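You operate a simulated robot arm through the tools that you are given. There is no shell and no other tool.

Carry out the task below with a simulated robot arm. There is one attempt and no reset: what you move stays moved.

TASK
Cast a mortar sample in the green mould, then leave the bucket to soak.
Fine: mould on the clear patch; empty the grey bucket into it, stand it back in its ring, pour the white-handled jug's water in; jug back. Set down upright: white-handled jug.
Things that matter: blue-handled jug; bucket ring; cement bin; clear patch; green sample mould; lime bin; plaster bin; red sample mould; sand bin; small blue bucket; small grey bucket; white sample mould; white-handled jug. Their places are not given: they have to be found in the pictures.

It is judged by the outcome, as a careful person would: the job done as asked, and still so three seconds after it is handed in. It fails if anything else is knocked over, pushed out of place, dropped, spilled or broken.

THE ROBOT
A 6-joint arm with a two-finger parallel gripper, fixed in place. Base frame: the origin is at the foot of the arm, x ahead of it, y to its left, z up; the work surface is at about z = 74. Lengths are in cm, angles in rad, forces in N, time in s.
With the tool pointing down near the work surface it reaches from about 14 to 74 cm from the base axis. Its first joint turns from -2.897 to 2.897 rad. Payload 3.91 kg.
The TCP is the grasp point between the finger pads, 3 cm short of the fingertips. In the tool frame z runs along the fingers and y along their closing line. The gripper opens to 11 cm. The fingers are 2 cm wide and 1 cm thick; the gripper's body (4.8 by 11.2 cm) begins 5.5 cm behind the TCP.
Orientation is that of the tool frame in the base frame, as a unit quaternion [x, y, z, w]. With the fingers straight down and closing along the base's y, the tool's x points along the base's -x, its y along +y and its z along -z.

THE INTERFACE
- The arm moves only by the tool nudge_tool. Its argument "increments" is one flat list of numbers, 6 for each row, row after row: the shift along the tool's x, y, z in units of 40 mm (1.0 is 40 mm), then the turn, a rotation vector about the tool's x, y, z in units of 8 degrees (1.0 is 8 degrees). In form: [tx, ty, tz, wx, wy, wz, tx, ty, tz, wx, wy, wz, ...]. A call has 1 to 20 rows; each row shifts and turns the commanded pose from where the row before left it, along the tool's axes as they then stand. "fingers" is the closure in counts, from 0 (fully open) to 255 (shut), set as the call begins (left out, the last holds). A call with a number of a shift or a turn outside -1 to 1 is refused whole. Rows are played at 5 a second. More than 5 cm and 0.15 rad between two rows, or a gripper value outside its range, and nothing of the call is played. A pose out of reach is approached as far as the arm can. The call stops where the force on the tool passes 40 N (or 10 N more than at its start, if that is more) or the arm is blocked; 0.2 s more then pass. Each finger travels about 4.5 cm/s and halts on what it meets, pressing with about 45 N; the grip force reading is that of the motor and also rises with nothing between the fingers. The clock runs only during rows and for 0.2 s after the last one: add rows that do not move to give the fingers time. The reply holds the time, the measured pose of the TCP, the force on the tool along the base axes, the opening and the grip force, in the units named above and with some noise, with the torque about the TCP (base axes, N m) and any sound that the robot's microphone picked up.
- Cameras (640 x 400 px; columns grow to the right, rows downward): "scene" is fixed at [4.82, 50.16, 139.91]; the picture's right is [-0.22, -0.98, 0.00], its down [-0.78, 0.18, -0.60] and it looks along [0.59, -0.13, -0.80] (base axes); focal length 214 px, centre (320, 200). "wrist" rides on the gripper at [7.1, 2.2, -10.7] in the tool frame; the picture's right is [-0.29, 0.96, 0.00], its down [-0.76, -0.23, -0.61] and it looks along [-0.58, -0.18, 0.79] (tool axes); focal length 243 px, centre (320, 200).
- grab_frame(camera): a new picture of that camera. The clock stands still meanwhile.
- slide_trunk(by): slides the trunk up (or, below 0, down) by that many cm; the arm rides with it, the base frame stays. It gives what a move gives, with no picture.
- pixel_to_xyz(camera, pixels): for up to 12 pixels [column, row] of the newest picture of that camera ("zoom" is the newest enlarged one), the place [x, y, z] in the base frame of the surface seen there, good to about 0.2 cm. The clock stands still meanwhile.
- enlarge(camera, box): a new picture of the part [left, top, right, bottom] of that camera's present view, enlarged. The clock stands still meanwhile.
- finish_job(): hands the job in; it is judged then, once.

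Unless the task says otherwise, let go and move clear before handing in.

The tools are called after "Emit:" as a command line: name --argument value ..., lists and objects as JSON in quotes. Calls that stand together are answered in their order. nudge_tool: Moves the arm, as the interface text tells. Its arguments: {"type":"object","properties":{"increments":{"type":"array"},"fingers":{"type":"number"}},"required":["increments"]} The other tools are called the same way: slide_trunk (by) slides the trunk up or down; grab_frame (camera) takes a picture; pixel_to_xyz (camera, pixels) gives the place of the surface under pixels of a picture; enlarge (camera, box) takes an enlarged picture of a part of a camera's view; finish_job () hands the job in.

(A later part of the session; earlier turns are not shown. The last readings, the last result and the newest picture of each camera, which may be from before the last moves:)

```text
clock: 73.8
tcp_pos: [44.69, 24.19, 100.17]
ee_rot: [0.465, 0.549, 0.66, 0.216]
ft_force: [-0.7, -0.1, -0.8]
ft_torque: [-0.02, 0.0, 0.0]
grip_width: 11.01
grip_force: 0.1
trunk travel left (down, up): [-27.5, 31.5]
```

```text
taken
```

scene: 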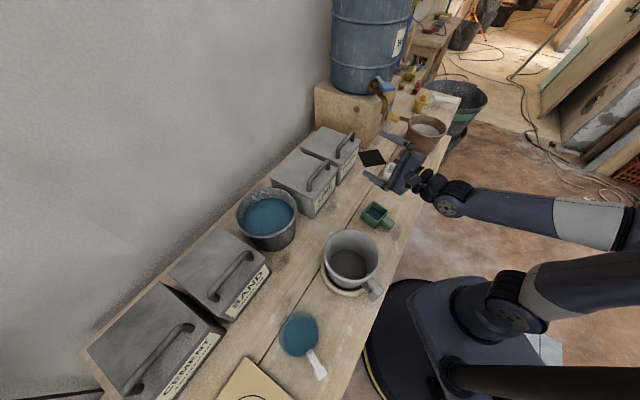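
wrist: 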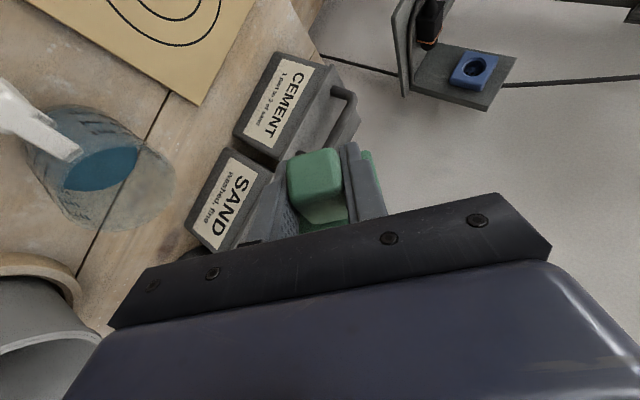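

Rolling +112° at this pose also works, so the lower trunk solves the earlier limit. I'll undo the roll and pitch to return the tool to vertical.

Emit:
nudge_tool --increments '[0, 0, 0, 0, 0, -1, 0, 0, 0, 0, 0, -1, 0, 0, 0, 0, 0, -1, 0, 0, 0, 0, 0, -1, 0, 0, 0, 0, 0, -1, 0, 0, 0, 0, 0, -1, 0, 0, 0, 0, 0, -1, 0, 0, 0, 0, 0, -1, 0, 0, 0, 0, 0, -1, 0, 0, 0, 0, 0, -1, 0, 0, 0, 0, 0, -1, 0, 0, 0, 0, 0, -1, 0, 0, 0, 0, 0, -1, 0, 0, 0, 0, 0, -1]'

Emit:
nudge_tool --increments '[0, 0, 0, 0, 1, 0, 0, 0, 0, 0, 1, 0, 0, 0, 0, 0, 1, 0, 0, 0, 0, 0, 1, 0, 0, 0, 0, 0, 1, 0, 0, 0, 0, 0, 1, 0, 0, 0, 0, 0, 1, 0, 0, 0, 0, 0, 1, 0, 0, 0, 0, 0, 1, 0, 0, 0, 0, 0, 1, 0, 0, 0, 0, 0, 1, 0]'

Emit:
slide_trunk --by -10

Emit:
grab_frame --camera "wrist"

Emit:
grab_frame --camera "scene"

```text
clock: 76.8
tcp_pos: [44.68, 24.13, 100.14]
ee_rot: [-0.199, 0.692, 0.189, 0.668]
ft_force: [0.2, -0.5, -0.2]
ft_torque: [-0.02, -0.02, -0.01]
grip_width: 11.01
grip_force: 0.0
trunk travel left (down, up): [-27.5, 31.5]
```

```text
clock: 79.2
tcp_pos: [44.69, 24.15, 100.12]
ee_rot: [-0.274, 0.962, -0.001, -0.001]
ft_force: [0.1, -0.1, 0.1]
ft_torque: [0.04, -0.04, 0.02]
grip_width: 10.99
grip_force: 0.1
trunk travel left (down, up): [-27.5, 31.5]
```

```text
clock: 80.5
tcp_pos: [44.65, 24.14, 90.13]
ee_rot: [-0.274, 0.962, 0.0, 0.0]
ft_force: [0.3, -0.3, 0.5]
ft_torque: [-0.01, 0.04, -0.01]
grip_width: 11.02
grip_force: 0.0
trunk travel left (down, up): [-17.5, 41.5]
```

```text
taken
```

wrist: 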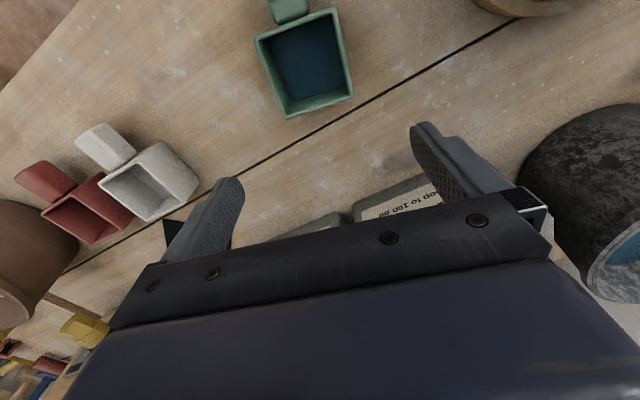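

```text
taken
```

scene: 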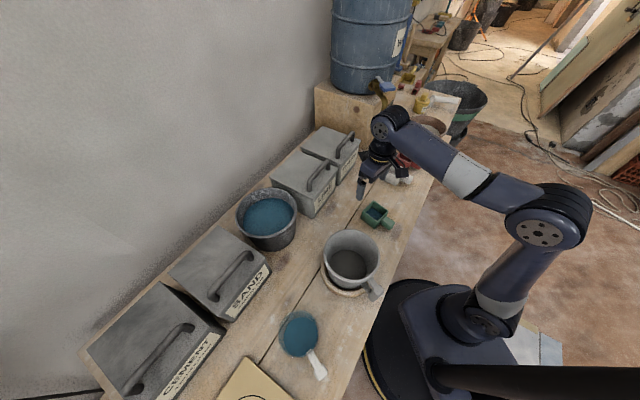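

The tool is vertical again and the lower trunk gives a comfortable arm shape. I'll move above the green mould's handle near (36.3,19.3) and take a picture for alignment.

Emit:
nudge_tool --increments '[0.8, 0.027, 0, 0, 0, 0, 0.8, 0.027, 0, 0, 0, 0, 0.8, 0.027, 0, 0, 0, 0]' --fingers 110

Emit:
grab_frame --camera "wrist"

Emit:
enlarge --camera "wrist" --box '[260, 70, 400, 200]'

```text
clock: 81.3
tcp_pos: [36.53, 19.37, 90.02]
ee_rot: [-0.274, 0.962, -0.001, -0.001]
ft_force: [0.2, -0.1, -0.3]
ft_torque: [0.0, -0.01, 0.01]
grip_width: 6.31
grip_force: 0.1
trunk travel left (down, up): [-17.5, 41.5]
```

```text
taken
```

wrist: 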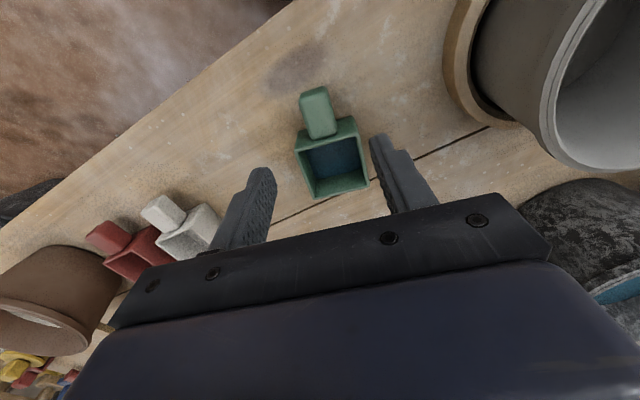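

```text
3.08 times, centred on (330, 135) of wrist
```

zoom: 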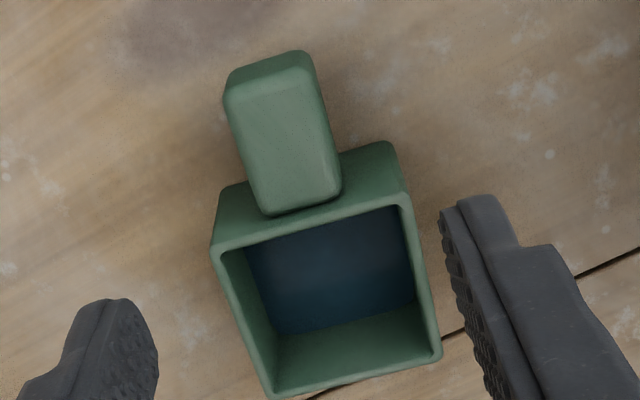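

The handle's top centre at wrist (319,117) is exactly under the TCP. I'll descend to z≈77.7 and close the gripper.

Emit:
nudge_tool --increments '[0, 0, 0.77, 0, 0, 0, 0, 0, 0.77, 0, 0, 0, 0, 0, 0.77, 0, 0, 0, 0, 0, 0.77, 0, 0, 0]'

Emit:
nudge_tool --increments '[0, 0, 0, 0, 0, 0, 0, 0, 0, 0, 0, 0, 0, 0, 0, 0, 0, 0, 0, 0, 0, 0, 0, 0, 0, 0, 0, 0, 0, 0]' --fingers 255

Emit:
enlarge --camera "scene" --box '[320, 150, 440, 260]'

```text
clock: 82.3
tcp_pos: [36.19, 19.29, 77.9]
ee_rot: [-0.274, 0.962, 0.0, 0.0]
ft_force: [-0.4, 0.3, 0.4]
ft_torque: [-0.03, 0.0, 0.02]
grip_width: 6.26
grip_force: 0.1
trunk travel left (down, up): [-17.5, 41.5]
```

```text
clock: 83.5
tcp_pos: [36.36, 19.4, 78.01]
ee_rot: [-0.273, 0.962, 0.0, -0.001]
ft_force: [-0.3, 0.0, 0.3]
ft_torque: [-0.01, 0.02, -0.02]
grip_width: 2.73
grip_force: 45.1
trunk travel left (down, up): [-17.5, 41.5]
```

```text
3.64 times, centred on (380, 205) of scene
```

zoom: 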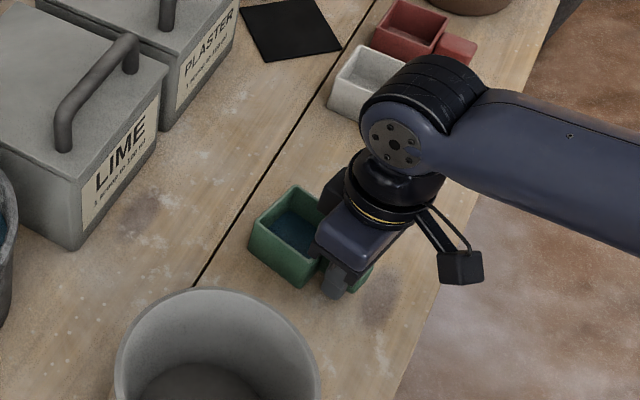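

The handle is gripped (2.73 cm, 45 N). I'll lift 20 cm, carry the mould level along the bench to the jug, then turn it so the handle is on the left and it can be tipped toward the robot.

Emit:
nudge_tool --increments '[0, 0, -0.4, 0, 0, 0, 0, 0, -0.8, 0, 0, 0, 0, 0, -0.8, 0, 0, 0, 0, 0, -0.8, 0, 0, 0, 0, 0, -0.8, 0, 0, 0, 0, 0, -0.8, 0, 0, 0, 0, 0, -0.6, 0, 0, 0]'

Emit:
nudge_tool --increments '[0.109, 0.4, 0, 0, 0, 0, 0.109, 0.736, 0, 0, 0, 0, 0.109, 0.736, 0, 0, 0, 0, 0.109, 0.736, 0, 0, 0, 0, 0.109, 0.736, 0, 0, 0, 0, 0.109, 0.736, 0, 0, 0, 0, 0.109, 0.736, 0, 0, 0, 0, 0.109, 0.736, 0, 0, 0, 0, 0.109, 0.736, 0, 0, 0, 0, 0.109, 0.736, 0, 0, 0, 0, 0.109, 0.736, 0, 0, 0, 0, 0.109, 0.736, 0, 0, 0, 0, 0.109, 0.736, 0, 0, 0, 0, 0.109, 0.736, 0, 0, 0, 0, 0.109, 0.736, 0, 0, 0, 0, 0.109, 0.736, 0, 0, 0, 0, 0, 0.336, 0, 0, 0, 0]'

Emit:
grab_frame --camera "scene"

```text
clock: 85.1
tcp_pos: [36.44, 19.39, 98.0]
ee_rot: [-0.274, 0.962, 0.0, -0.001]
ft_force: [-0.6, -0.4, -1.6]
ft_torque: [0.0, 0.03, 0.02]
grip_width: 2.74
grip_force: 45.0
trunk travel left (down, up): [-17.5, 41.5]
```

```text
clock: 88.7
tcp_pos: [5.69, 53.39, 94.07]
ee_rot: [-0.274, 0.962, 0.002, 0.001]
ft_force: [-0.4, 1.0, -1.1]
ft_torque: [-0.01, 0.02, 0.02]
grip_width: 2.73
grip_force: 45.1
out of reach, approached as far as the arm can: row 13, 14, 15, 16, 17
trunk travel left (down, up): [-17.5, 41.5]
```

```text
taken
```

scene: 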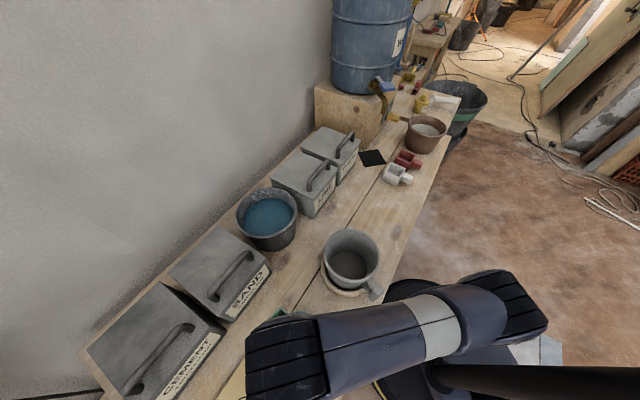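

The far end was out of reach with the trunk this low (TCP ended at (5.7,53.4,94)). I'll raise the trunk 10 cm, which lifts everything safely, then continue.

Emit:
slide_trunk --by 10

Emit:
nudge_tool --increments '[0, 0, 0.75, 0, 0, 0, 0, 0, 0.75, 0, 0, 0.44, 0, 0, 0, 0, 0, 1, 0, 0, 0, 0, 0, 1, 0, 0, 0, 0, 0, 1, 0, 0, 0, 0, 0, 1, 0, 0, 0, 0, 0, 1]'

Emit:
grab_frame --camera "scene"

Emit:
grab_frame --camera "wrist"

```text
clock: 90.0
tcp_pos: [5.61, 53.23, 104.07]
ee_rot: [-0.275, 0.962, 0.001, 0.0]
ft_force: [0.5, -0.1, -0.7]
ft_torque: [-0.03, 0.01, -0.01]
grip_width: 2.75
grip_force: 45.3
trunk travel left (down, up): [-27.5, 31.5]
```

```text
clock: 91.6
tcp_pos: [5.67, 53.28, 98.16]
ee_rot: [0.104, 0.995, 0.002, 0.0]
ft_force: [0.5, 0.1, -0.9]
ft_torque: [-0.02, 0.03, 0.0]
grip_width: 2.73
grip_force: 44.8
trunk travel left (down, up): [-27.5, 31.5]
```

```text
taken
```

scene: 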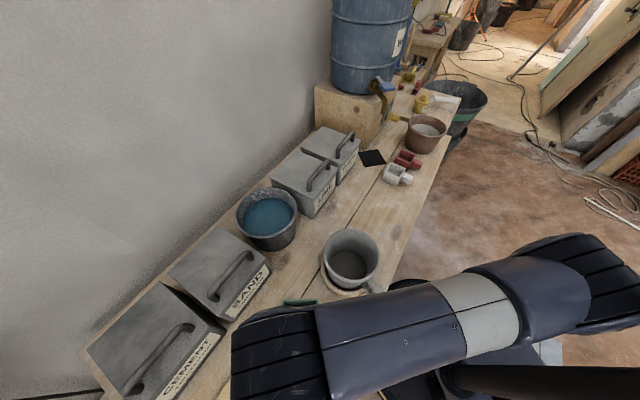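

```text
taken
```

wrist: 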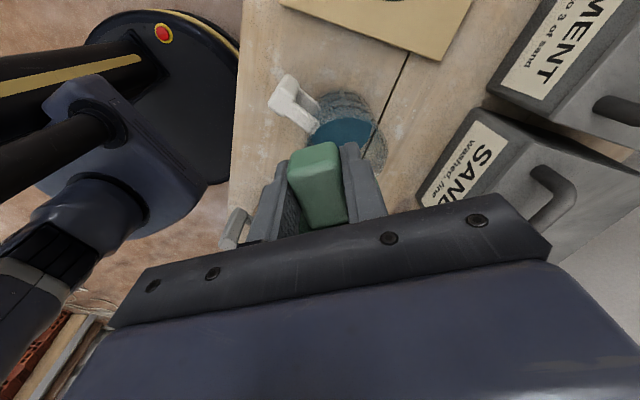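

Yaw is now −12° with the mould level over the jug area at z=98. I'll shift to (5.5,55.6), lower to z≈93.5, and tip 48° first to verify reach.

Emit:
nudge_tool --increments '[0.08, 0.275, 0.55, 0, 0, 0, 0.08, 0.275, 0.6, 0, 0, 0, 0, 0, 0, -1, 0, 0, 0, 0, 0, -1, 0, 0, 0, 0, 0, -1, 0, 0, 0, 0, 0, -1, 0, 0, 0, 0, 0, -1, 0, 0, 0, 0, 0, -1, 0, 0]'

Emit:
grab_frame --camera "scene"

Emit:
grab_frame --camera "wrist"

```text
clock: 93.4
tcp_pos: [5.46, 55.72, 93.52]
ee_rot: [0.093, 0.908, 0.406, 0.041]
ft_force: [-0.2, 1.0, -0.9]
ft_torque: [-0.01, 0.03, -0.01]
grip_width: 2.73
grip_force: 44.9
trunk travel left (down, up): [-27.5, 31.5]
```

```text
taken
```

scene: 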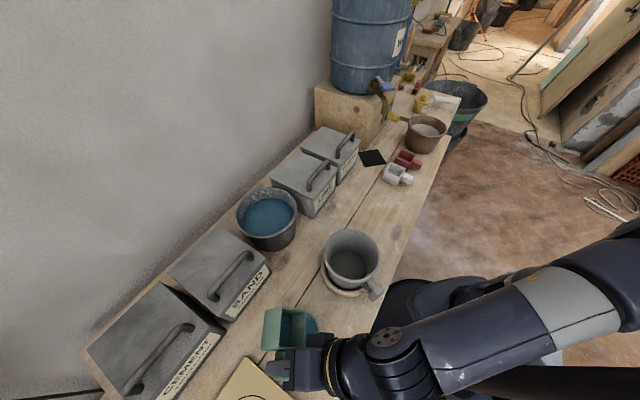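

```text
taken
```

wrist: 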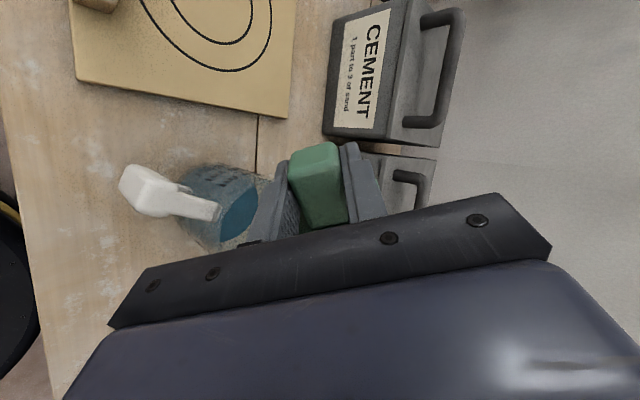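

The tilt is reachable and the TCP stayed put. I'll enlarge to check the mould's lip relative to the jug before completing the tip.

Emit:
enlarge --camera "scene" --box '[240, 285, 350, 395]'

Emit:
pixel_to_xyz --camera "scene" --pixels '[[263, 310], [283, 307], [262, 347], [280, 348], [306, 345], [308, 318], [295, 345], [290, 325], [312, 325], [300, 330]]'

```text
3.64 times, centred on (295, 340) of scene
```

zoom: 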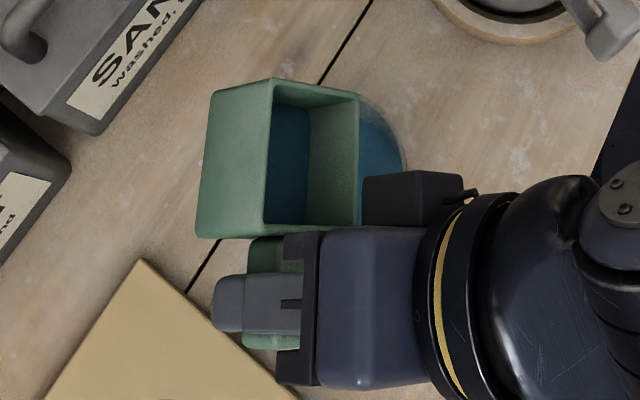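

```text
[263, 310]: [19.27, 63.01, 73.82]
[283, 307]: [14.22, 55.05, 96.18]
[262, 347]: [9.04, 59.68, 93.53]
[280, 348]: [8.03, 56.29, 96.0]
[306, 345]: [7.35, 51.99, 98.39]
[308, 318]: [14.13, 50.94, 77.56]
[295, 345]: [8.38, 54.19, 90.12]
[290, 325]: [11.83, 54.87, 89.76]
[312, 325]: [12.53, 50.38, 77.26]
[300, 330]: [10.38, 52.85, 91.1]
```

The lower lip is at about (10.4,51.8), inside the jug's mouth, and will move closer to the jug centre as it tips. I'll tip the remaining 64° to 112° and hold briefly.

Emit:
nudge_tool --increments '[0, 0, 0, -1, 0, 0, 0, 0, 0, -1, 0, 0, 0, 0, 0, -1, 0, 0, 0, 0, 0, -1, 0, 0]'

Emit:
enlarge --camera "scene" --box '[240, 285, 350, 395]'

```text
clock: 94.4
tcp_pos: [6.08, 56.51, 97.0]
ee_rot: [0.083, 0.829, 0.55, 0.057]
ft_force: [-0.4, -0.8, -1.2]
ft_torque: [-0.03, 0.01, -0.01]
grip_width: 2.75
grip_force: 44.5
out of reach, approached as far as the arm can: row 2, 3, 4
trunk travel left (down, up): [-27.5, 31.5]
```

```text
3.64 times, centred on (295, 340) of scene
```

zoom: 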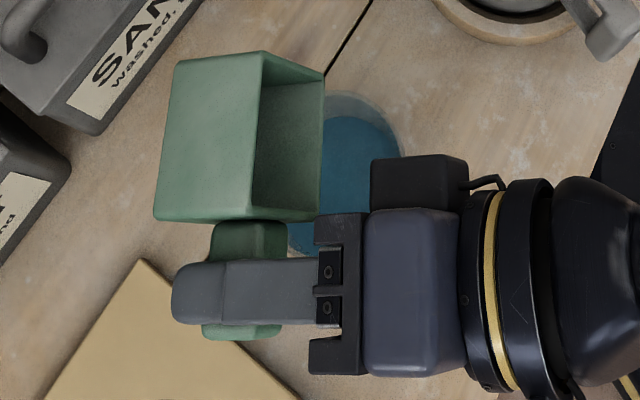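

The tilt stalled at 67° (TCP crept to (6.1,56.5,97)); it looks like the tool passed close to, but not exactly in line with, the forearm—a wrist singularity. Water is still in the mould, so I'll tilt back to level, turn the tool so it lies exactly in the arm's radial plane, and re-centre.

Emit:
nudge_tool --increments '[0, 0, 0, 1, 0, 0, 0, 0, 0, 1, 0, 0, 0, 0, 0, 1, 0, 0, 0, 0, 0, 1, 0, 0, 0, 0, 0, 1, 0, 0, 0, 0, 0, 1, 0, 0, 0, 0, 0, 1, 0, 0, 0, 0, 0, 1, 0, 0, 0, 0, 0, 0.4, 0, 0]'

Emit:
grab_frame --camera "scene"

```text
clock: 96.4
tcp_pos: [6.1, 56.47, 96.91]
ee_rot: [0.1, 0.995, -0.002, 0.002]
ft_force: [-0.6, 0.3, -1.1]
ft_torque: [0.0, 0.02, -0.02]
grip_width: 2.73
grip_force: 45.0
trunk travel left (down, up): [-27.5, 31.5]
```

```text
taken
```

scene: 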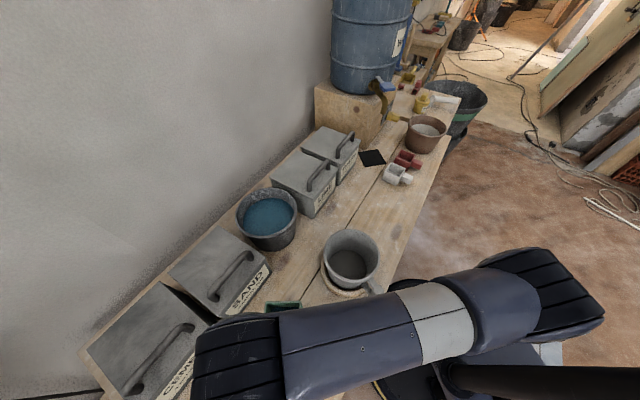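

Level again at (6.1,56.5,96.9). I'll measure the forearm's line in plan view to find the arm's actual plane.

Emit:
pixel_to_xyz --camera "scene" --pixels '[[240, 320], [240, 360], [300, 310], [300, 380], [360, 297], [360, 370], [420, 290], [440, 355], [500, 262], [510, 340], [560, 260], [590, 330]]'

```text
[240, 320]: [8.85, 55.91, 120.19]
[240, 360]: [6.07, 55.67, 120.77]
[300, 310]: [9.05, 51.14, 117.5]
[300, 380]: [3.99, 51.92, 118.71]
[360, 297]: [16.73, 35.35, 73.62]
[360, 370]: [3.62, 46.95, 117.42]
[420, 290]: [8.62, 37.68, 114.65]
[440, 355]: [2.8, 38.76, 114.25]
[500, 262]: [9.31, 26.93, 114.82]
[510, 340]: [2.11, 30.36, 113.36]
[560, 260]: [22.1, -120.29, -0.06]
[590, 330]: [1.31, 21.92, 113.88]
```

The forearm runs along about azimuth 88° with a ~4 cm sideways offset from the base axis, so the arm plane here is ≈88.6°. I'll turn the tool by 10° to match that plane, re-centre to (5.25,54.9,93.8), and tip in stages.

Emit:
nudge_tool --increments '[0, 0, 0, 0, 0, -0.63, 0, 0, 0, 0, 0, -0.63, 0.1, -0.2, 0.39, 0, 0, 0, 0.1, -0.2, 0.39, 0, 0, 0, 0, 0, 0, -1, 0, 0, 0, 0, 0, -1, 0, 0, 0, 0, 0, -1, 0, 0, 0, 0, 0, -1, 0, 0, 0, 0, 0, -1, 0, 0, 0, 0, 0, -1, 0, 0]'

Emit:
enlarge --camera "scene" --box '[240, 285, 350, 395]'

```text
clock: 98.6
tcp_pos: [5.33, 54.84, 93.82]
ee_rot: [0.01, 0.914, 0.406, 0.006]
ft_force: [0.4, -0.1, -0.9]
ft_torque: [-0.03, 0.04, 0.0]
grip_width: 2.72
grip_force: 44.8
trunk travel left (down, up): [-27.5, 31.5]
```

```text
3.64 times, centred on (295, 340) of scene
```

zoom: 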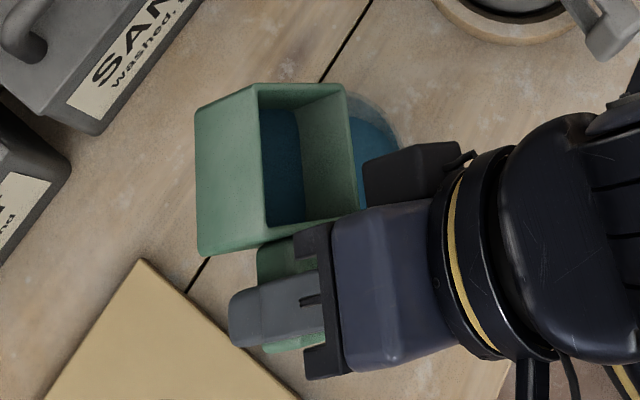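

48° reached exactly at the commanded point. I'll continue in small stages and watch for any reach flag.

Emit:
nudge_tool --increments '[0, 0, 0, -1, 0, 0, 0, 0, 0, -1, 0, 0, 0, 0, 0, -1, 0, 0]'

Emit:
enlarge --camera "scene" --box '[240, 285, 350, 395]'

```text
clock: 99.4
tcp_pos: [4.41, 54.85, 93.48]
ee_rot: [-0.002, 0.848, 0.53, -0.011]
ft_force: [-0.8, 0.2, -1.1]
ft_torque: [0.0, 0.02, 0.02]
grip_width: 2.73
grip_force: 45.5
out of reach, approached as far as the arm can: row 2, 3
trunk travel left (down, up): [-27.5, 31.5]
```

```text
3.64 times, centred on (295, 340) of scene
```

zoom: 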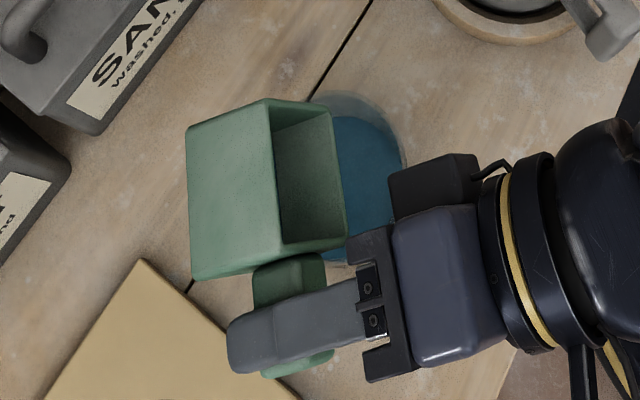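

It stalled again at 64° with a small sideways drift (x 5.3→4.4), so the alignment with the arm plane is close but not exact. I'll look at the whole arm and measure the forearm line in this pose.

Emit:
grab_frame --camera "scene"

Emit:
grab_frame --camera "wrist"

```text
taken
```

scene: 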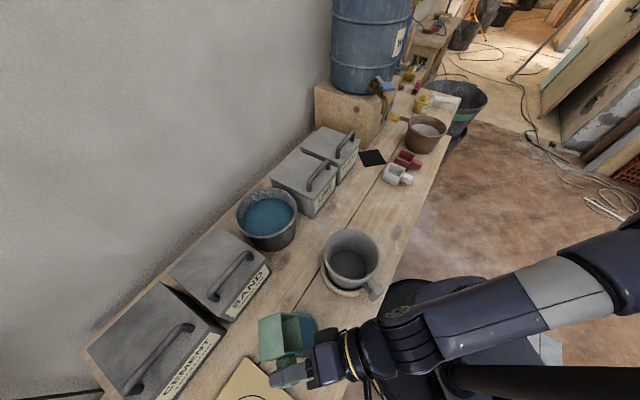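

```text
taken
```

wrist: 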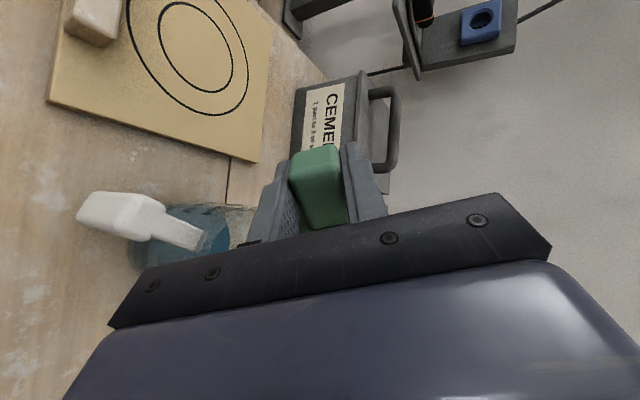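

I'll measure points along the forearm and wrist in this view.

Emit:
pixel_to_xyz --camera "scene" --pixels '[[450, 312], [455, 355], [500, 300], [505, 340], [550, 285], [555, 325], [600, 270], [605, 310], [400, 315], [405, 365], [365, 330], [370, 375]]'

```text
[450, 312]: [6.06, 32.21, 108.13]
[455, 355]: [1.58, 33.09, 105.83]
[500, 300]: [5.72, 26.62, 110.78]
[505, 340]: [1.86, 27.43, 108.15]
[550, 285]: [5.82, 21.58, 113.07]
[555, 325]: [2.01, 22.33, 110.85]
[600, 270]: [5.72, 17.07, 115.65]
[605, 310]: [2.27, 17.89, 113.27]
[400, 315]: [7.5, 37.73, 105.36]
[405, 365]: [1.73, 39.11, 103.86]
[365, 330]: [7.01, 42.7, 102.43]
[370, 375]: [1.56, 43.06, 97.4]
```

The forearm lies at azimuth ≈90.5° sloping 26° down—exactly in line with the tool at this tilt—so this is the alignment point, and the tool is now in-plane. I'll continue tilting in half steps to pass through it.

Emit:
nudge_tool --increments '[0, 0, 0, -0.5, 0, 0, 0, 0, 0, -0.5, 0, 0, 0, 0, 0, -0.5, 0, 0]'

Emit:
enlarge --camera "scene" --box '[240, 285, 350, 395]'

```text
clock: 100.2
tcp_pos: [4.59, 54.88, 93.74]
ee_rot: [0.0, 0.788, 0.616, -0.01]
ft_force: [-0.2, 0.6, 0.4]
ft_torque: [-0.03, 0.04, 0.01]
grip_width: 2.7
grip_force: 45.1
trunk travel left (down, up): [-27.5, 31.5]
```

```text
3.64 times, centred on (295, 340) of scene
```

zoom: 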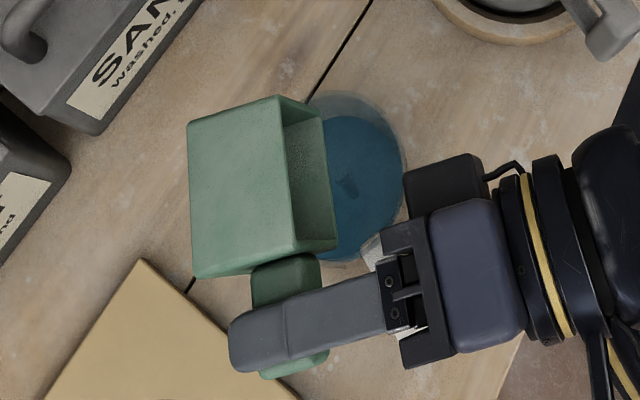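

It passed through smoothly to 76°, and a small ripple at zoom (345,185) shows water landing in the middle of the jug. I'll continue tipping to about 112° and hold.

Emit:
nudge_tool --increments '[0, 0, 0, -0.5, 0, 0, 0, 0, 0, -0.5, 0, 0, 0, 0, 0, -0.5, 0, 0, 0, 0, 0, -0.5, 0, 0]'

Emit:
enlarge --camera "scene" --box '[240, 285, 350, 395]'

```text
clock: 101.2
tcp_pos: [4.4, 54.91, 93.69]
ee_rot: [0.001, 0.695, 0.719, -0.011]
ft_force: [-0.1, 0.3, -1.7]
ft_torque: [-0.05, 0.04, 0.01]
grip_width: 2.72
grip_force: 45.3
trunk travel left (down, up): [-27.5, 31.5]
```

```text
3.64 times, centred on (295, 340) of scene
```

zoom: 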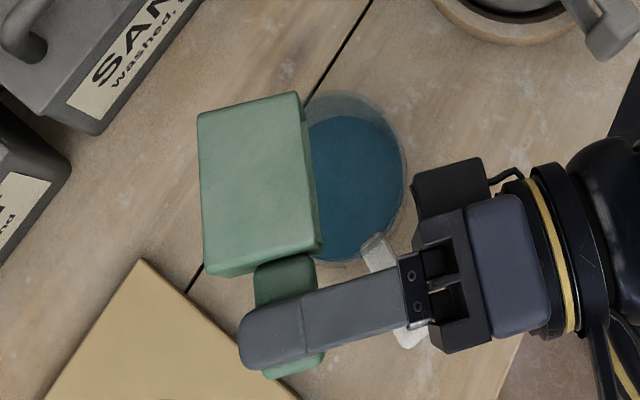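

Now at 92° with the gripper well clear of the jug handle. I'll go to about 116° and hold a second to drain it.

Emit:
nudge_tool --increments '[0, 0, 0, -0.75, 0, 0, 0, 0, 0, -0.75, 0, 0, 0, 0, 0, -0.75, 0, 0, 0, 0, 0, -0.75, 0, 0, 0, 0, 0, 0, 0, 0, 0, 0, 0, 0, 0, 0, 0, 0, 0, 0, 0, 0, 0, 0, 0, 0, 0, 0, 0, 0, 0, 0, 0, 0]'

Emit:
enlarge --camera "scene" --box '[240, 285, 350, 395]'

Emit:
grab_frame --camera "wrist"

```text
clock: 103.2
tcp_pos: [4.48, 54.97, 93.6]
ee_rot: [0.005, 0.531, 0.847, -0.01]
ft_force: [0.2, 0.6, -0.6]
ft_torque: [-0.04, 0.05, -0.02]
grip_width: 2.74
grip_force: 45.0
trunk travel left (down, up): [-27.5, 31.5]
```

```text
3.64 times, centred on (295, 340) of scene
```

zoom: 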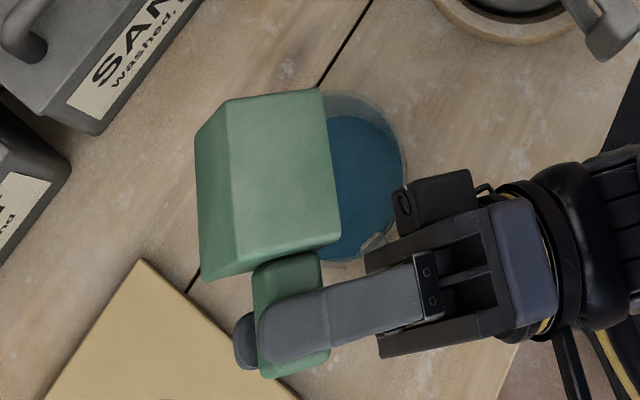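

```text
taken
```

wrist: 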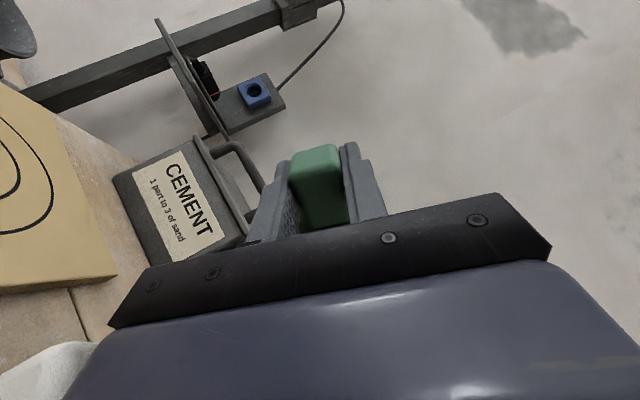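

At 116° the mould faces down and has drained into the jug. I'll tilt back to level smoothly along the same in-plane path.

Emit:
nudge_tool --increments '[0, 0, 0, 0.724, 0, 0, 0, 0, 0, 0.724, 0, 0, 0, 0, 0, 0.724, 0, 0, 0, 0, 0, 0.724, 0, 0, 0, 0, 0, 0.724, 0, 0, 0, 0, 0, 0.724, 0, 0, 0, 0, 0, 0.724, 0, 0, 0, 0, 0, 0.724, 0, 0, 0, 0, 0, 0.724, 0, 0, 0, 0, 0, 0.724, 0, 0, 0, 0, 0, 0.724, 0, 0, 0, 0, 0, 0.724, 0, 0, 0, 0, 0, 0.724, 0, 0, 0, 0, 0, 0.724, 0, 0, 0, 0, 0, 0.724, 0, 0, 0, 0, 0, 0.724, 0, 0, 0, 0, 0, 0.724, 0, 0, 0, 0, 0, 0.724, 0, 0, 0, 0, 0, 0.724, 0, 0, 0, 0, 0, 0.724, 0, 0]'

Emit:
grab_frame --camera "scene"

```text
clock: 107.4
tcp_pos: [4.53, 54.94, 93.61]
ee_rot: [-0.006, 1.0, 0.001, -0.009]
ft_force: [1.2, -0.2, -1.3]
ft_torque: [0.01, 0.02, -0.03]
grip_width: 2.71
grip_force: 45.1
trunk travel left (down, up): [-27.5, 31.5]
```

```text
taken
```

scene: 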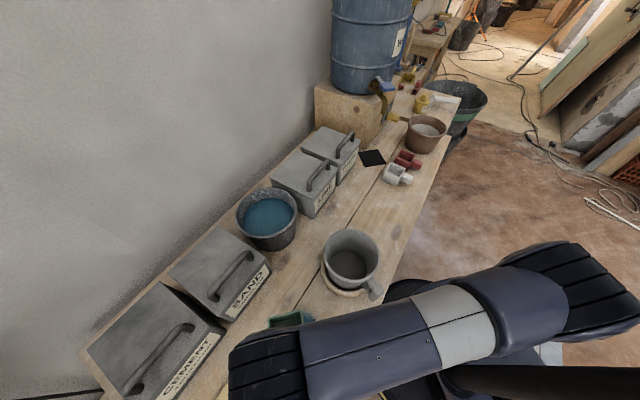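

The mould is level again at the jug with the arm clear. I'll rise, turn back to yaw 32°, and carry it back to the clear patch.

Emit:
nudge_tool --increments '[0, 0, -0.55, 0, -0.13, 0, 0, 0, -0.55, 0, 0, -0.91, 0, 0, 0, 0, 0, -1, 0, 0, 0, 0, 0, -1, 0, 0, 0, 0, 0, -1]'

Emit:
nudge_tool --increments '[-0.128, -0.4, 0, 0, 0, 0, -0.128, -0.735, 0, 0, 0, 0, -0.128, -0.735, 0, 0, 0, 0, -0.128, -0.735, 0, 0, 0, 0, -0.128, -0.735, 0, 0, 0, 0, -0.128, -0.735, 0, 0, 0, 0, -0.128, -0.735, 0, 0, 0, 0, -0.128, -0.735, 0, 0, 0, 0, -0.128, -0.735, 0, 0, 0, 0, -0.128, -0.735, 0, 0, 0, 0, -0.128, -0.735, 0, 0, 0, 0, -0.128, -0.735, 0, 0, 0, 0, -0.128, -0.735, 0, 0, 0, 0, -0.128, -0.735, 0, 0, 0, 0, -0.128, -0.735, 0, 0, 0, 0, -0.128, -0.735, 0, 0, 0, 0, 0, -0.335, 0, 0, 0, 0]'

Emit:
grab_frame --camera "scene"

Emit:
enlarge --camera "scene" --box '[330, 120, 470, 260]'

Emit:
enlarge --camera "scene" --box '[240, 285, 350, 395]'

```text
clock: 108.6
tcp_pos: [4.46, 54.81, 98.08]
ee_rot: [-0.276, 0.961, 0.0, 0.0]
ft_force: [-0.2, -0.4, -0.7]
ft_torque: [-0.04, -0.01, -0.01]
grip_width: 2.76
grip_force: 45.6
trunk travel left (down, up): [-27.5, 31.5]
```

```text
clock: 112.2
tcp_pos: [36.31, 19.38, 97.94]
ee_rot: [-0.276, 0.961, 0.002, 0.001]
ft_force: [-0.6, 0.1, -1.1]
ft_torque: [-0.04, 0.02, -0.02]
grip_width: 2.75
grip_force: 45.2
trunk travel left (down, up): [-27.5, 31.5]
```

```text
taken
```

scene: 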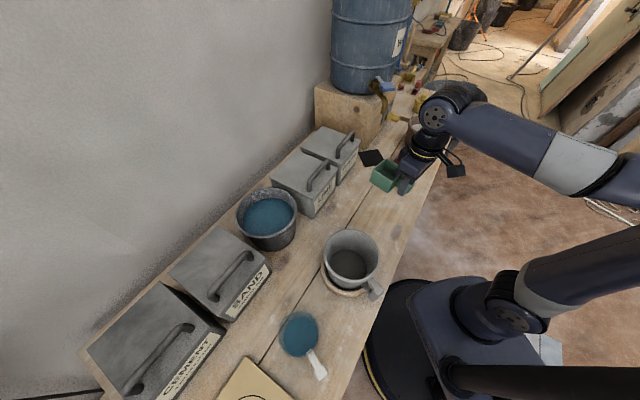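

```text
2.86 times, centred on (400, 190) of scene
```

zoom: 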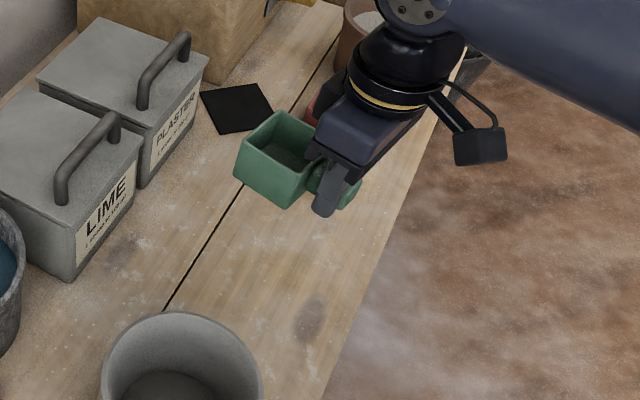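

```text
3.64 times, centred on (295, 340) of scene
```

zoom: 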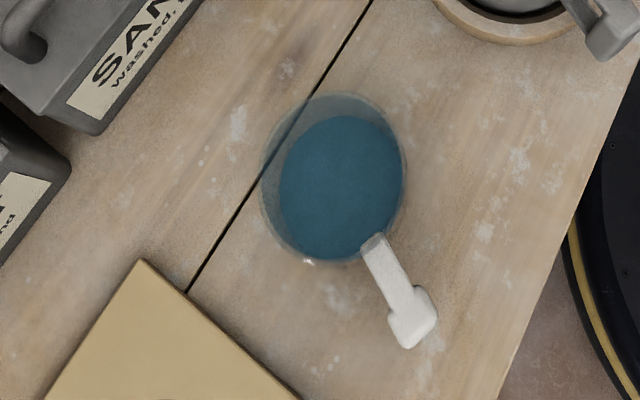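

The mould is empty (green floor visible at zoom (285,155)), the bench around the jug is dry and the jug undisturbed. Before setting the mould down I'll measure the LIME and PLASTER bin fronts to make sure there's room for the bucket when pouring.

Emit:
pixel_to_xyz --camera "scene" --pixels '[[316, 217], [318, 200], [335, 195], [336, 180], [300, 185], [308, 168], [331, 164], [272, 180], [317, 192], [306, 196], [296, 215], [337, 188]]'

Emit:
enlarge --camera "scene" --box '[260, 120, 380, 240]'

```text
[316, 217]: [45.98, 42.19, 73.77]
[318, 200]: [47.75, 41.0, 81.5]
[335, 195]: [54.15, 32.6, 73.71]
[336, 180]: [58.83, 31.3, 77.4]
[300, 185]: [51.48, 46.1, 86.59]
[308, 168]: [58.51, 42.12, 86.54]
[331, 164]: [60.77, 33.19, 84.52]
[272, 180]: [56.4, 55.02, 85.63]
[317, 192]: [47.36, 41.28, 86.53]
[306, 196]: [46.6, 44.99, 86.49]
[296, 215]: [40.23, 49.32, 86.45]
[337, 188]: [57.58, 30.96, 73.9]
```

```text
3.33 times, centred on (320, 180) of scene
```

zoom: 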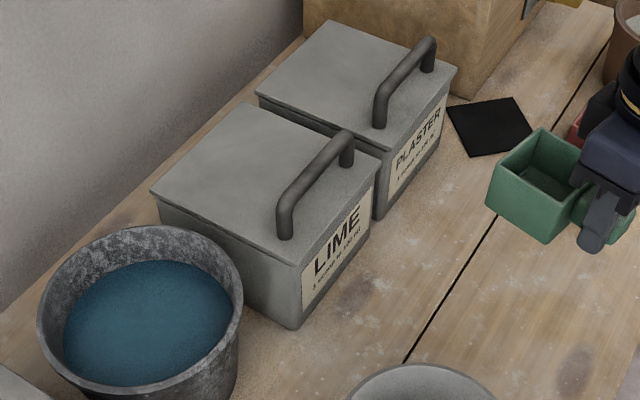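

LIME's front face is at about (47,41)–(58,31), leaving over 5 cm behind the pouring bucket. I'll lower the empty mould back onto the clear patch.

Emit:
nudge_tool --increments '[0, 0, 0.8, 0, 0, 0, 0, 0, 0.8, 0, 0, 0, 0, 0, 0.8, 0, 0, 0, 0, 0, 0.8, 0, 0, 0, 0, 0, 0.8, 0, 0, 0, 0, 0, 0.8, 0, 0, 0, 0, 0, 0.06, 0, 0, 0, 0, 0, 0.04, 0, 0, 0]'

Emit:
nudge_tool --increments '[0, 0, 0.025, 0, 0, 0, 0, 0, 0.025, 0, 0, 0, 0, 0, 0, 0, 0, 0]'

```text
clock: 114.0
tcp_pos: [36.48, 19.39, 78.44]
ee_rot: [-0.275, 0.961, 0.001, -0.001]
ft_force: [0.3, -1.1, -1.6]
ft_torque: [-0.06, 0.0, -0.04]
grip_width: 2.75
grip_force: 45.6
trunk travel left (down, up): [-27.5, 31.5]
```

```text
clock: 114.8
tcp_pos: [36.49, 19.34, 78.17]
ee_rot: [-0.276, 0.961, 0.001, 0.001]
ft_force: [0.1, -0.2, -0.2]
ft_torque: [-0.04, 0.03, 0.04]
grip_width: 2.7
grip_force: 45.0
trunk travel left (down, up): [-27.5, 31.5]
```

Emit:
nudge_tool --increments '[0, 0, 0.025, 0, 0, 0, 0, 0, 0.02, 0, 0, 0, 0, 0, 0, 0, 0, 0]'

```text
clock: 115.6
tcp_pos: [36.46, 19.33, 78.12]
ee_rot: [-0.276, 0.961, 0.002, 0.002]
ft_force: [-0.8, 2.6, 16.2]
ft_torque: [0.24, -0.4, 0.1]
grip_width: 2.71
grip_force: 45.4
trunk travel left (down, up): [-27.5, 31.5]
```

The upward force of 16 N shows the mould is on the bench. I'll release it and rise straight up.

Emit:
nudge_tool --increments '[0, 0, 0, 0, 0, 0, 0, 0, 0, 0, 0, 0, 0, 0, 0, 0, 0, 0, 0, 0, 0, 0, 0, 0]' --fingers 120

Emit:
nudge_tool --increments '[0, 0, -0.5, 0, 0, 0, 0, 0, -0.9, 0, 0, 0, 0, 0, -0.9, 0, 0, 0, 0, 0, -0.9, 0, 0, 0, 0, 0, -0.9, 0, 0, 0]'

Emit:
grab_frame --camera "wrist"

Emit:
enlarge --camera "scene" --box '[310, 160, 430, 310]'

```text
clock: 116.6
tcp_pos: [36.43, 19.38, 77.96]
ee_rot: [-0.276, 0.961, 0.001, 0.0]
ft_force: [-0.2, -0.7, 0.1]
ft_torque: [0.01, 0.01, 0.0]
grip_width: 5.84
grip_force: 0.1
trunk travel left (down, up): [-27.5, 31.5]
```

```text
clock: 117.8
tcp_pos: [36.41, 19.52, 94.31]
ee_rot: [-0.276, 0.961, 0.001, 0.0]
ft_force: [0.4, 0.2, -0.1]
ft_torque: [-0.02, 0.03, 0.01]
grip_width: 5.83
grip_force: 0.1
trunk travel left (down, up): [-27.5, 31.5]
```

```text
taken
```

wrist: 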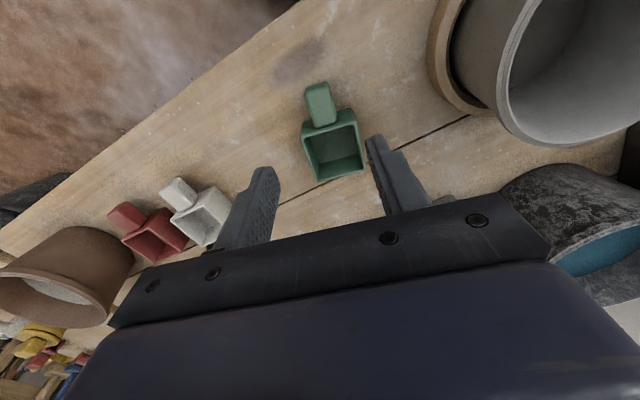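

```text
2.67 times, centred on (370, 235) of scene
```

zoom: 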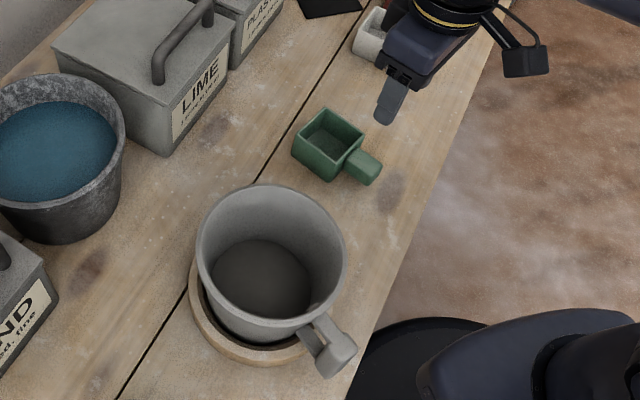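

The mould is empty and in place. I'll measure its rim corners and the bucket's handle bar precisely from this zoom.

Emit:
pixel_to_xyz --camera "zoom" --pixels '[[325, 111], [364, 141], [333, 171], [294, 145], [328, 143], [335, 350], [352, 345], [330, 372], [318, 330], [320, 345], [345, 335], [330, 358]]'

Emit:
enlarge --camera "scene" --box '[350, 265, 400, 315]'

```text
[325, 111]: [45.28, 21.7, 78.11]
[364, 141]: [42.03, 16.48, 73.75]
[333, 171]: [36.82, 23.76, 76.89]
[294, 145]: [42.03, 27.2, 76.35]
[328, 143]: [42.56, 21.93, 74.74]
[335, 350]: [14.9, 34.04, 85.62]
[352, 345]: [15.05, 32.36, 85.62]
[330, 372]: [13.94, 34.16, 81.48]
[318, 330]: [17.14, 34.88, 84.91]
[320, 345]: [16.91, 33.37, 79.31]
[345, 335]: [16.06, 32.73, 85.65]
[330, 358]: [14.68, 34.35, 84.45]
```

```text
8.00 times, centred on (375, 290) of scene
```

zoom: 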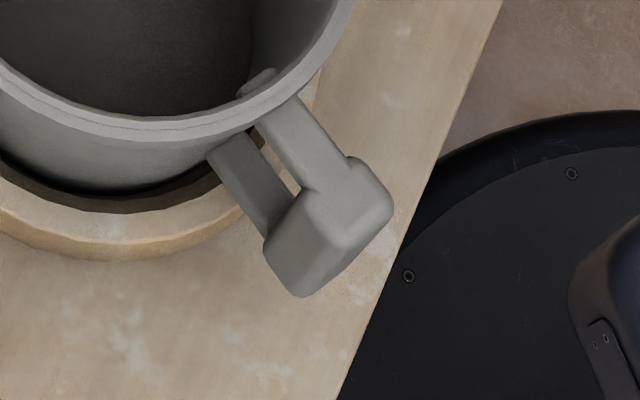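

The mould centre is about (41,22.3), and the bucket's grip bar centre is about (15.2,33.5) with the bucket centred near (25.6,36.8), so the handle axis is at azimuth ≈17.5°. I'll rise, go over the bar, and turn the tool to that angle.

Emit:
nudge_tool --increments '[0, 0, -0.7, 0, 0, 0, 0, 0, -0.7, 0, 0, 0, 0.377, 0.826, 0, 0, 0, 0, 0.377, 0.826, 0, 0, 0, 0, 0.377, 0.826, 0, 0, 0, 0, 0.377, 0.826, 0, 0, 0, 0, 0.377, 0.826, 0, 0, 0, 0, 0.377, 0.826, 0, 0, 0, 0, 0.377, 0.826, 0, 0, 0, 0, 0, 0, 0, 0, 0, 0.9, 0, 0, 0, 0, 0, 0.91]'

Emit:
grab_frame --camera "wrist"

Emit:
grab_frame --camera "scene"

```text
clock: 120.2
tcp_pos: [15.09, 33.3, 99.96]
ee_rot: [-0.152, 0.988, 0.001, 0.001]
ft_force: [-0.2, 0.7, -0.4]
ft_torque: [-0.01, -0.04, 0.0]
grip_width: 5.84
grip_force: 0.0
trunk travel left (down, up): [-27.5, 31.5]
```

```text
taken
```

wrist: 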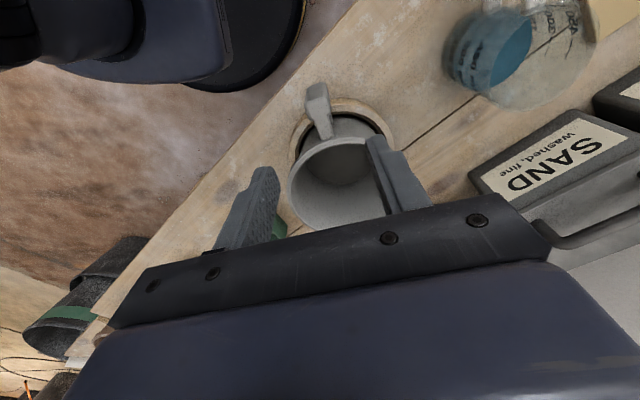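

```text
taken
```

scene: 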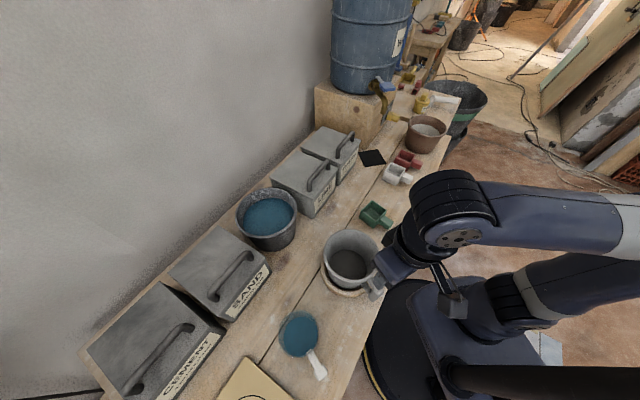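

Emit:
enlarge --camera "wrist" --box '[270, 60, 400, 190]'

Emit:
pixel_to_xyz --camera "wrist" --pixels '[[318, 90], [309, 88], [326, 86], [313, 100], [330, 97], [320, 100], [323, 110], [327, 128], [318, 112], [290, 190], [365, 143], [340, 225]]'

```text
3.08 times, centred on (335, 125) of wrist
```

zoom: 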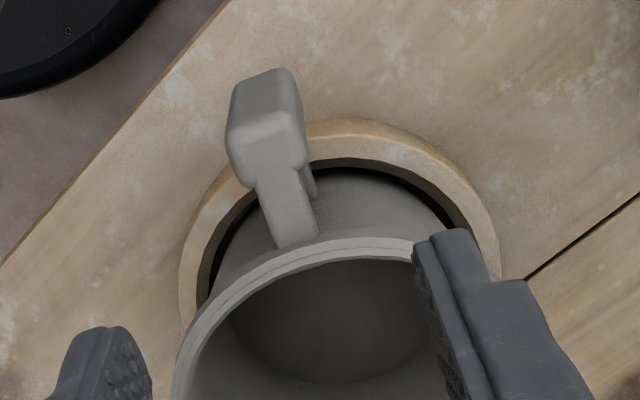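

```text
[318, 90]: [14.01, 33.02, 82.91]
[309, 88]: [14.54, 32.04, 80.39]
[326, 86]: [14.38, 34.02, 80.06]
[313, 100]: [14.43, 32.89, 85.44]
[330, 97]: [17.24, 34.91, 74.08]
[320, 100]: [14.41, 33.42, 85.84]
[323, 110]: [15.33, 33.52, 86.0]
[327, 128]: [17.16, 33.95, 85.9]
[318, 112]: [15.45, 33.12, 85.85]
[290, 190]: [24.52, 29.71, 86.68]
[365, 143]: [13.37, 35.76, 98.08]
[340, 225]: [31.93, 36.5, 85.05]
```

The bar's top centre projects at wrist (318,108), right under the TCP line, and the yaw matches. I'll descend to z≈82.6 and check clearance before closing.

Emit:
nudge_tool --increments '[0, -0.025, 0.72, 0, 0, 0, 0, 0, 0.72, 0, 0, 0, 0, 0, 0.72, 0, 0, 0, 0, 0, 0.72, 0, 0, 0, 0, 0, 0.72, 0, 0, 0, 0, 0, 0.72, 0, 0, 0]'

Emit:
enlarge --camera "scene" --box '[310, 210, 430, 330]'

Emit:
enlarge --camera "wrist" --box '[240, 60, 420, 240]'

```text
clock: 121.6
tcp_pos: [15.45, 33.18, 82.62]
ee_rot: [-0.152, 0.988, 0.001, 0.001]
ft_force: [0.1, 0.2, -0.4]
ft_torque: [-0.01, 0.03, 0.01]
grip_width: 5.83
grip_force: 0.0
trunk travel left (down, up): [-27.5, 31.5]
```

```text
3.33 times, centred on (370, 270) of scene
```

zoom: 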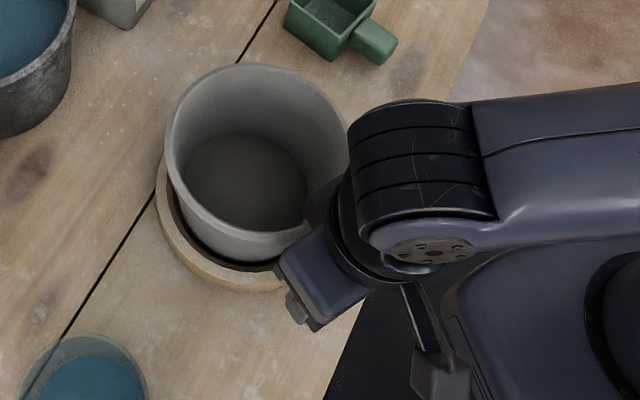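

```text
2.22 times, centred on (330, 150) of wrist
```

zoom: 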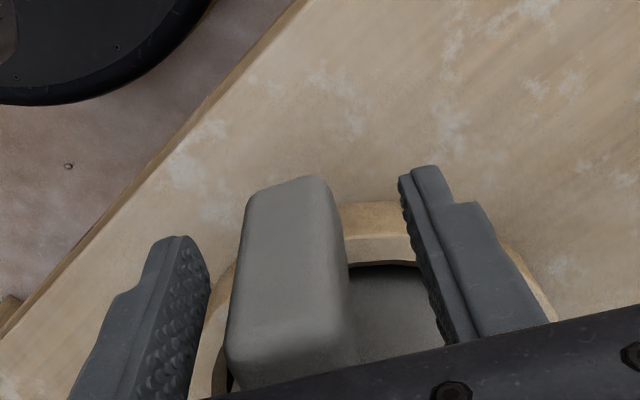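

The bar is between the fingers but about 0.25 cm off-centre to the left. I'll shift slightly to centre it and then close the gripper.

Emit:
nudge_tool --increments '[0.05, -0.06, 0, 0, 0, 0, 0, 0, 0, 0, 0, 0]'

Emit:
nudge_tool --increments '[0, 0, 0, 0, 0, 0, 0, 0, 0, 0, 0, 0, 0, 0, 0, 0, 0, 0, 0, 0, 0, 0, 0, 0, 0, 0, 0, 0, 0, 0]' --fingers 255

Emit:
enlarge --camera "wrist" --box '[240, 60, 420, 240]'

Emit:
enlarge --camera "scene" --box '[310, 210, 430, 330]'

```text
clock: 122.2
tcp_pos: [15.26, 32.87, 82.61]
ee_rot: [-0.151, 0.988, 0.001, 0.001]
ft_force: [-0.4, 0.6, 0.2]
ft_torque: [0.01, 0.01, 0.0]
grip_width: 5.83
grip_force: 0.0
trunk travel left (down, up): [-27.5, 31.5]
```

```text
clock: 123.4
tcp_pos: [15.16, 32.85, 82.68]
ee_rot: [-0.152, 0.988, 0.001, 0.0]
ft_force: [-0.1, 1.3, 0.5]
ft_torque: [-0.01, -0.07, 0.15]
grip_width: 2.57
grip_force: 45.2
trunk travel left (down, up): [-27.5, 31.5]
```

```text
2.22 times, centred on (330, 150) of wrist
```

zoom: 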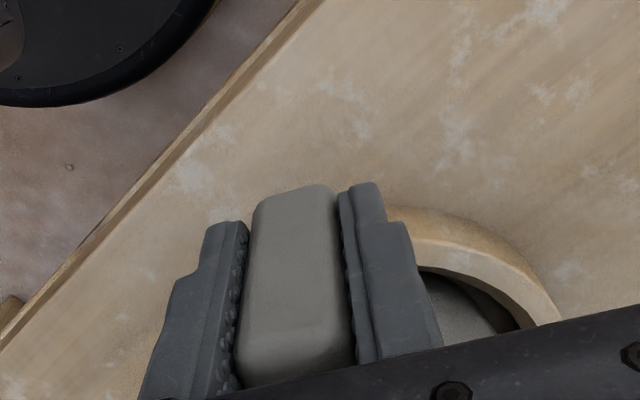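

```text
3.33 times, centred on (370, 270) of scene
```

zoom: 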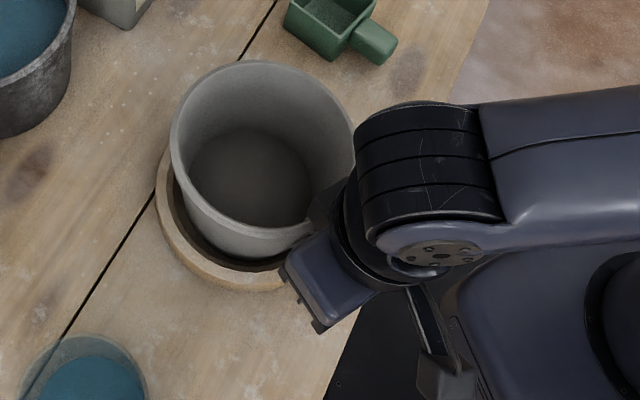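

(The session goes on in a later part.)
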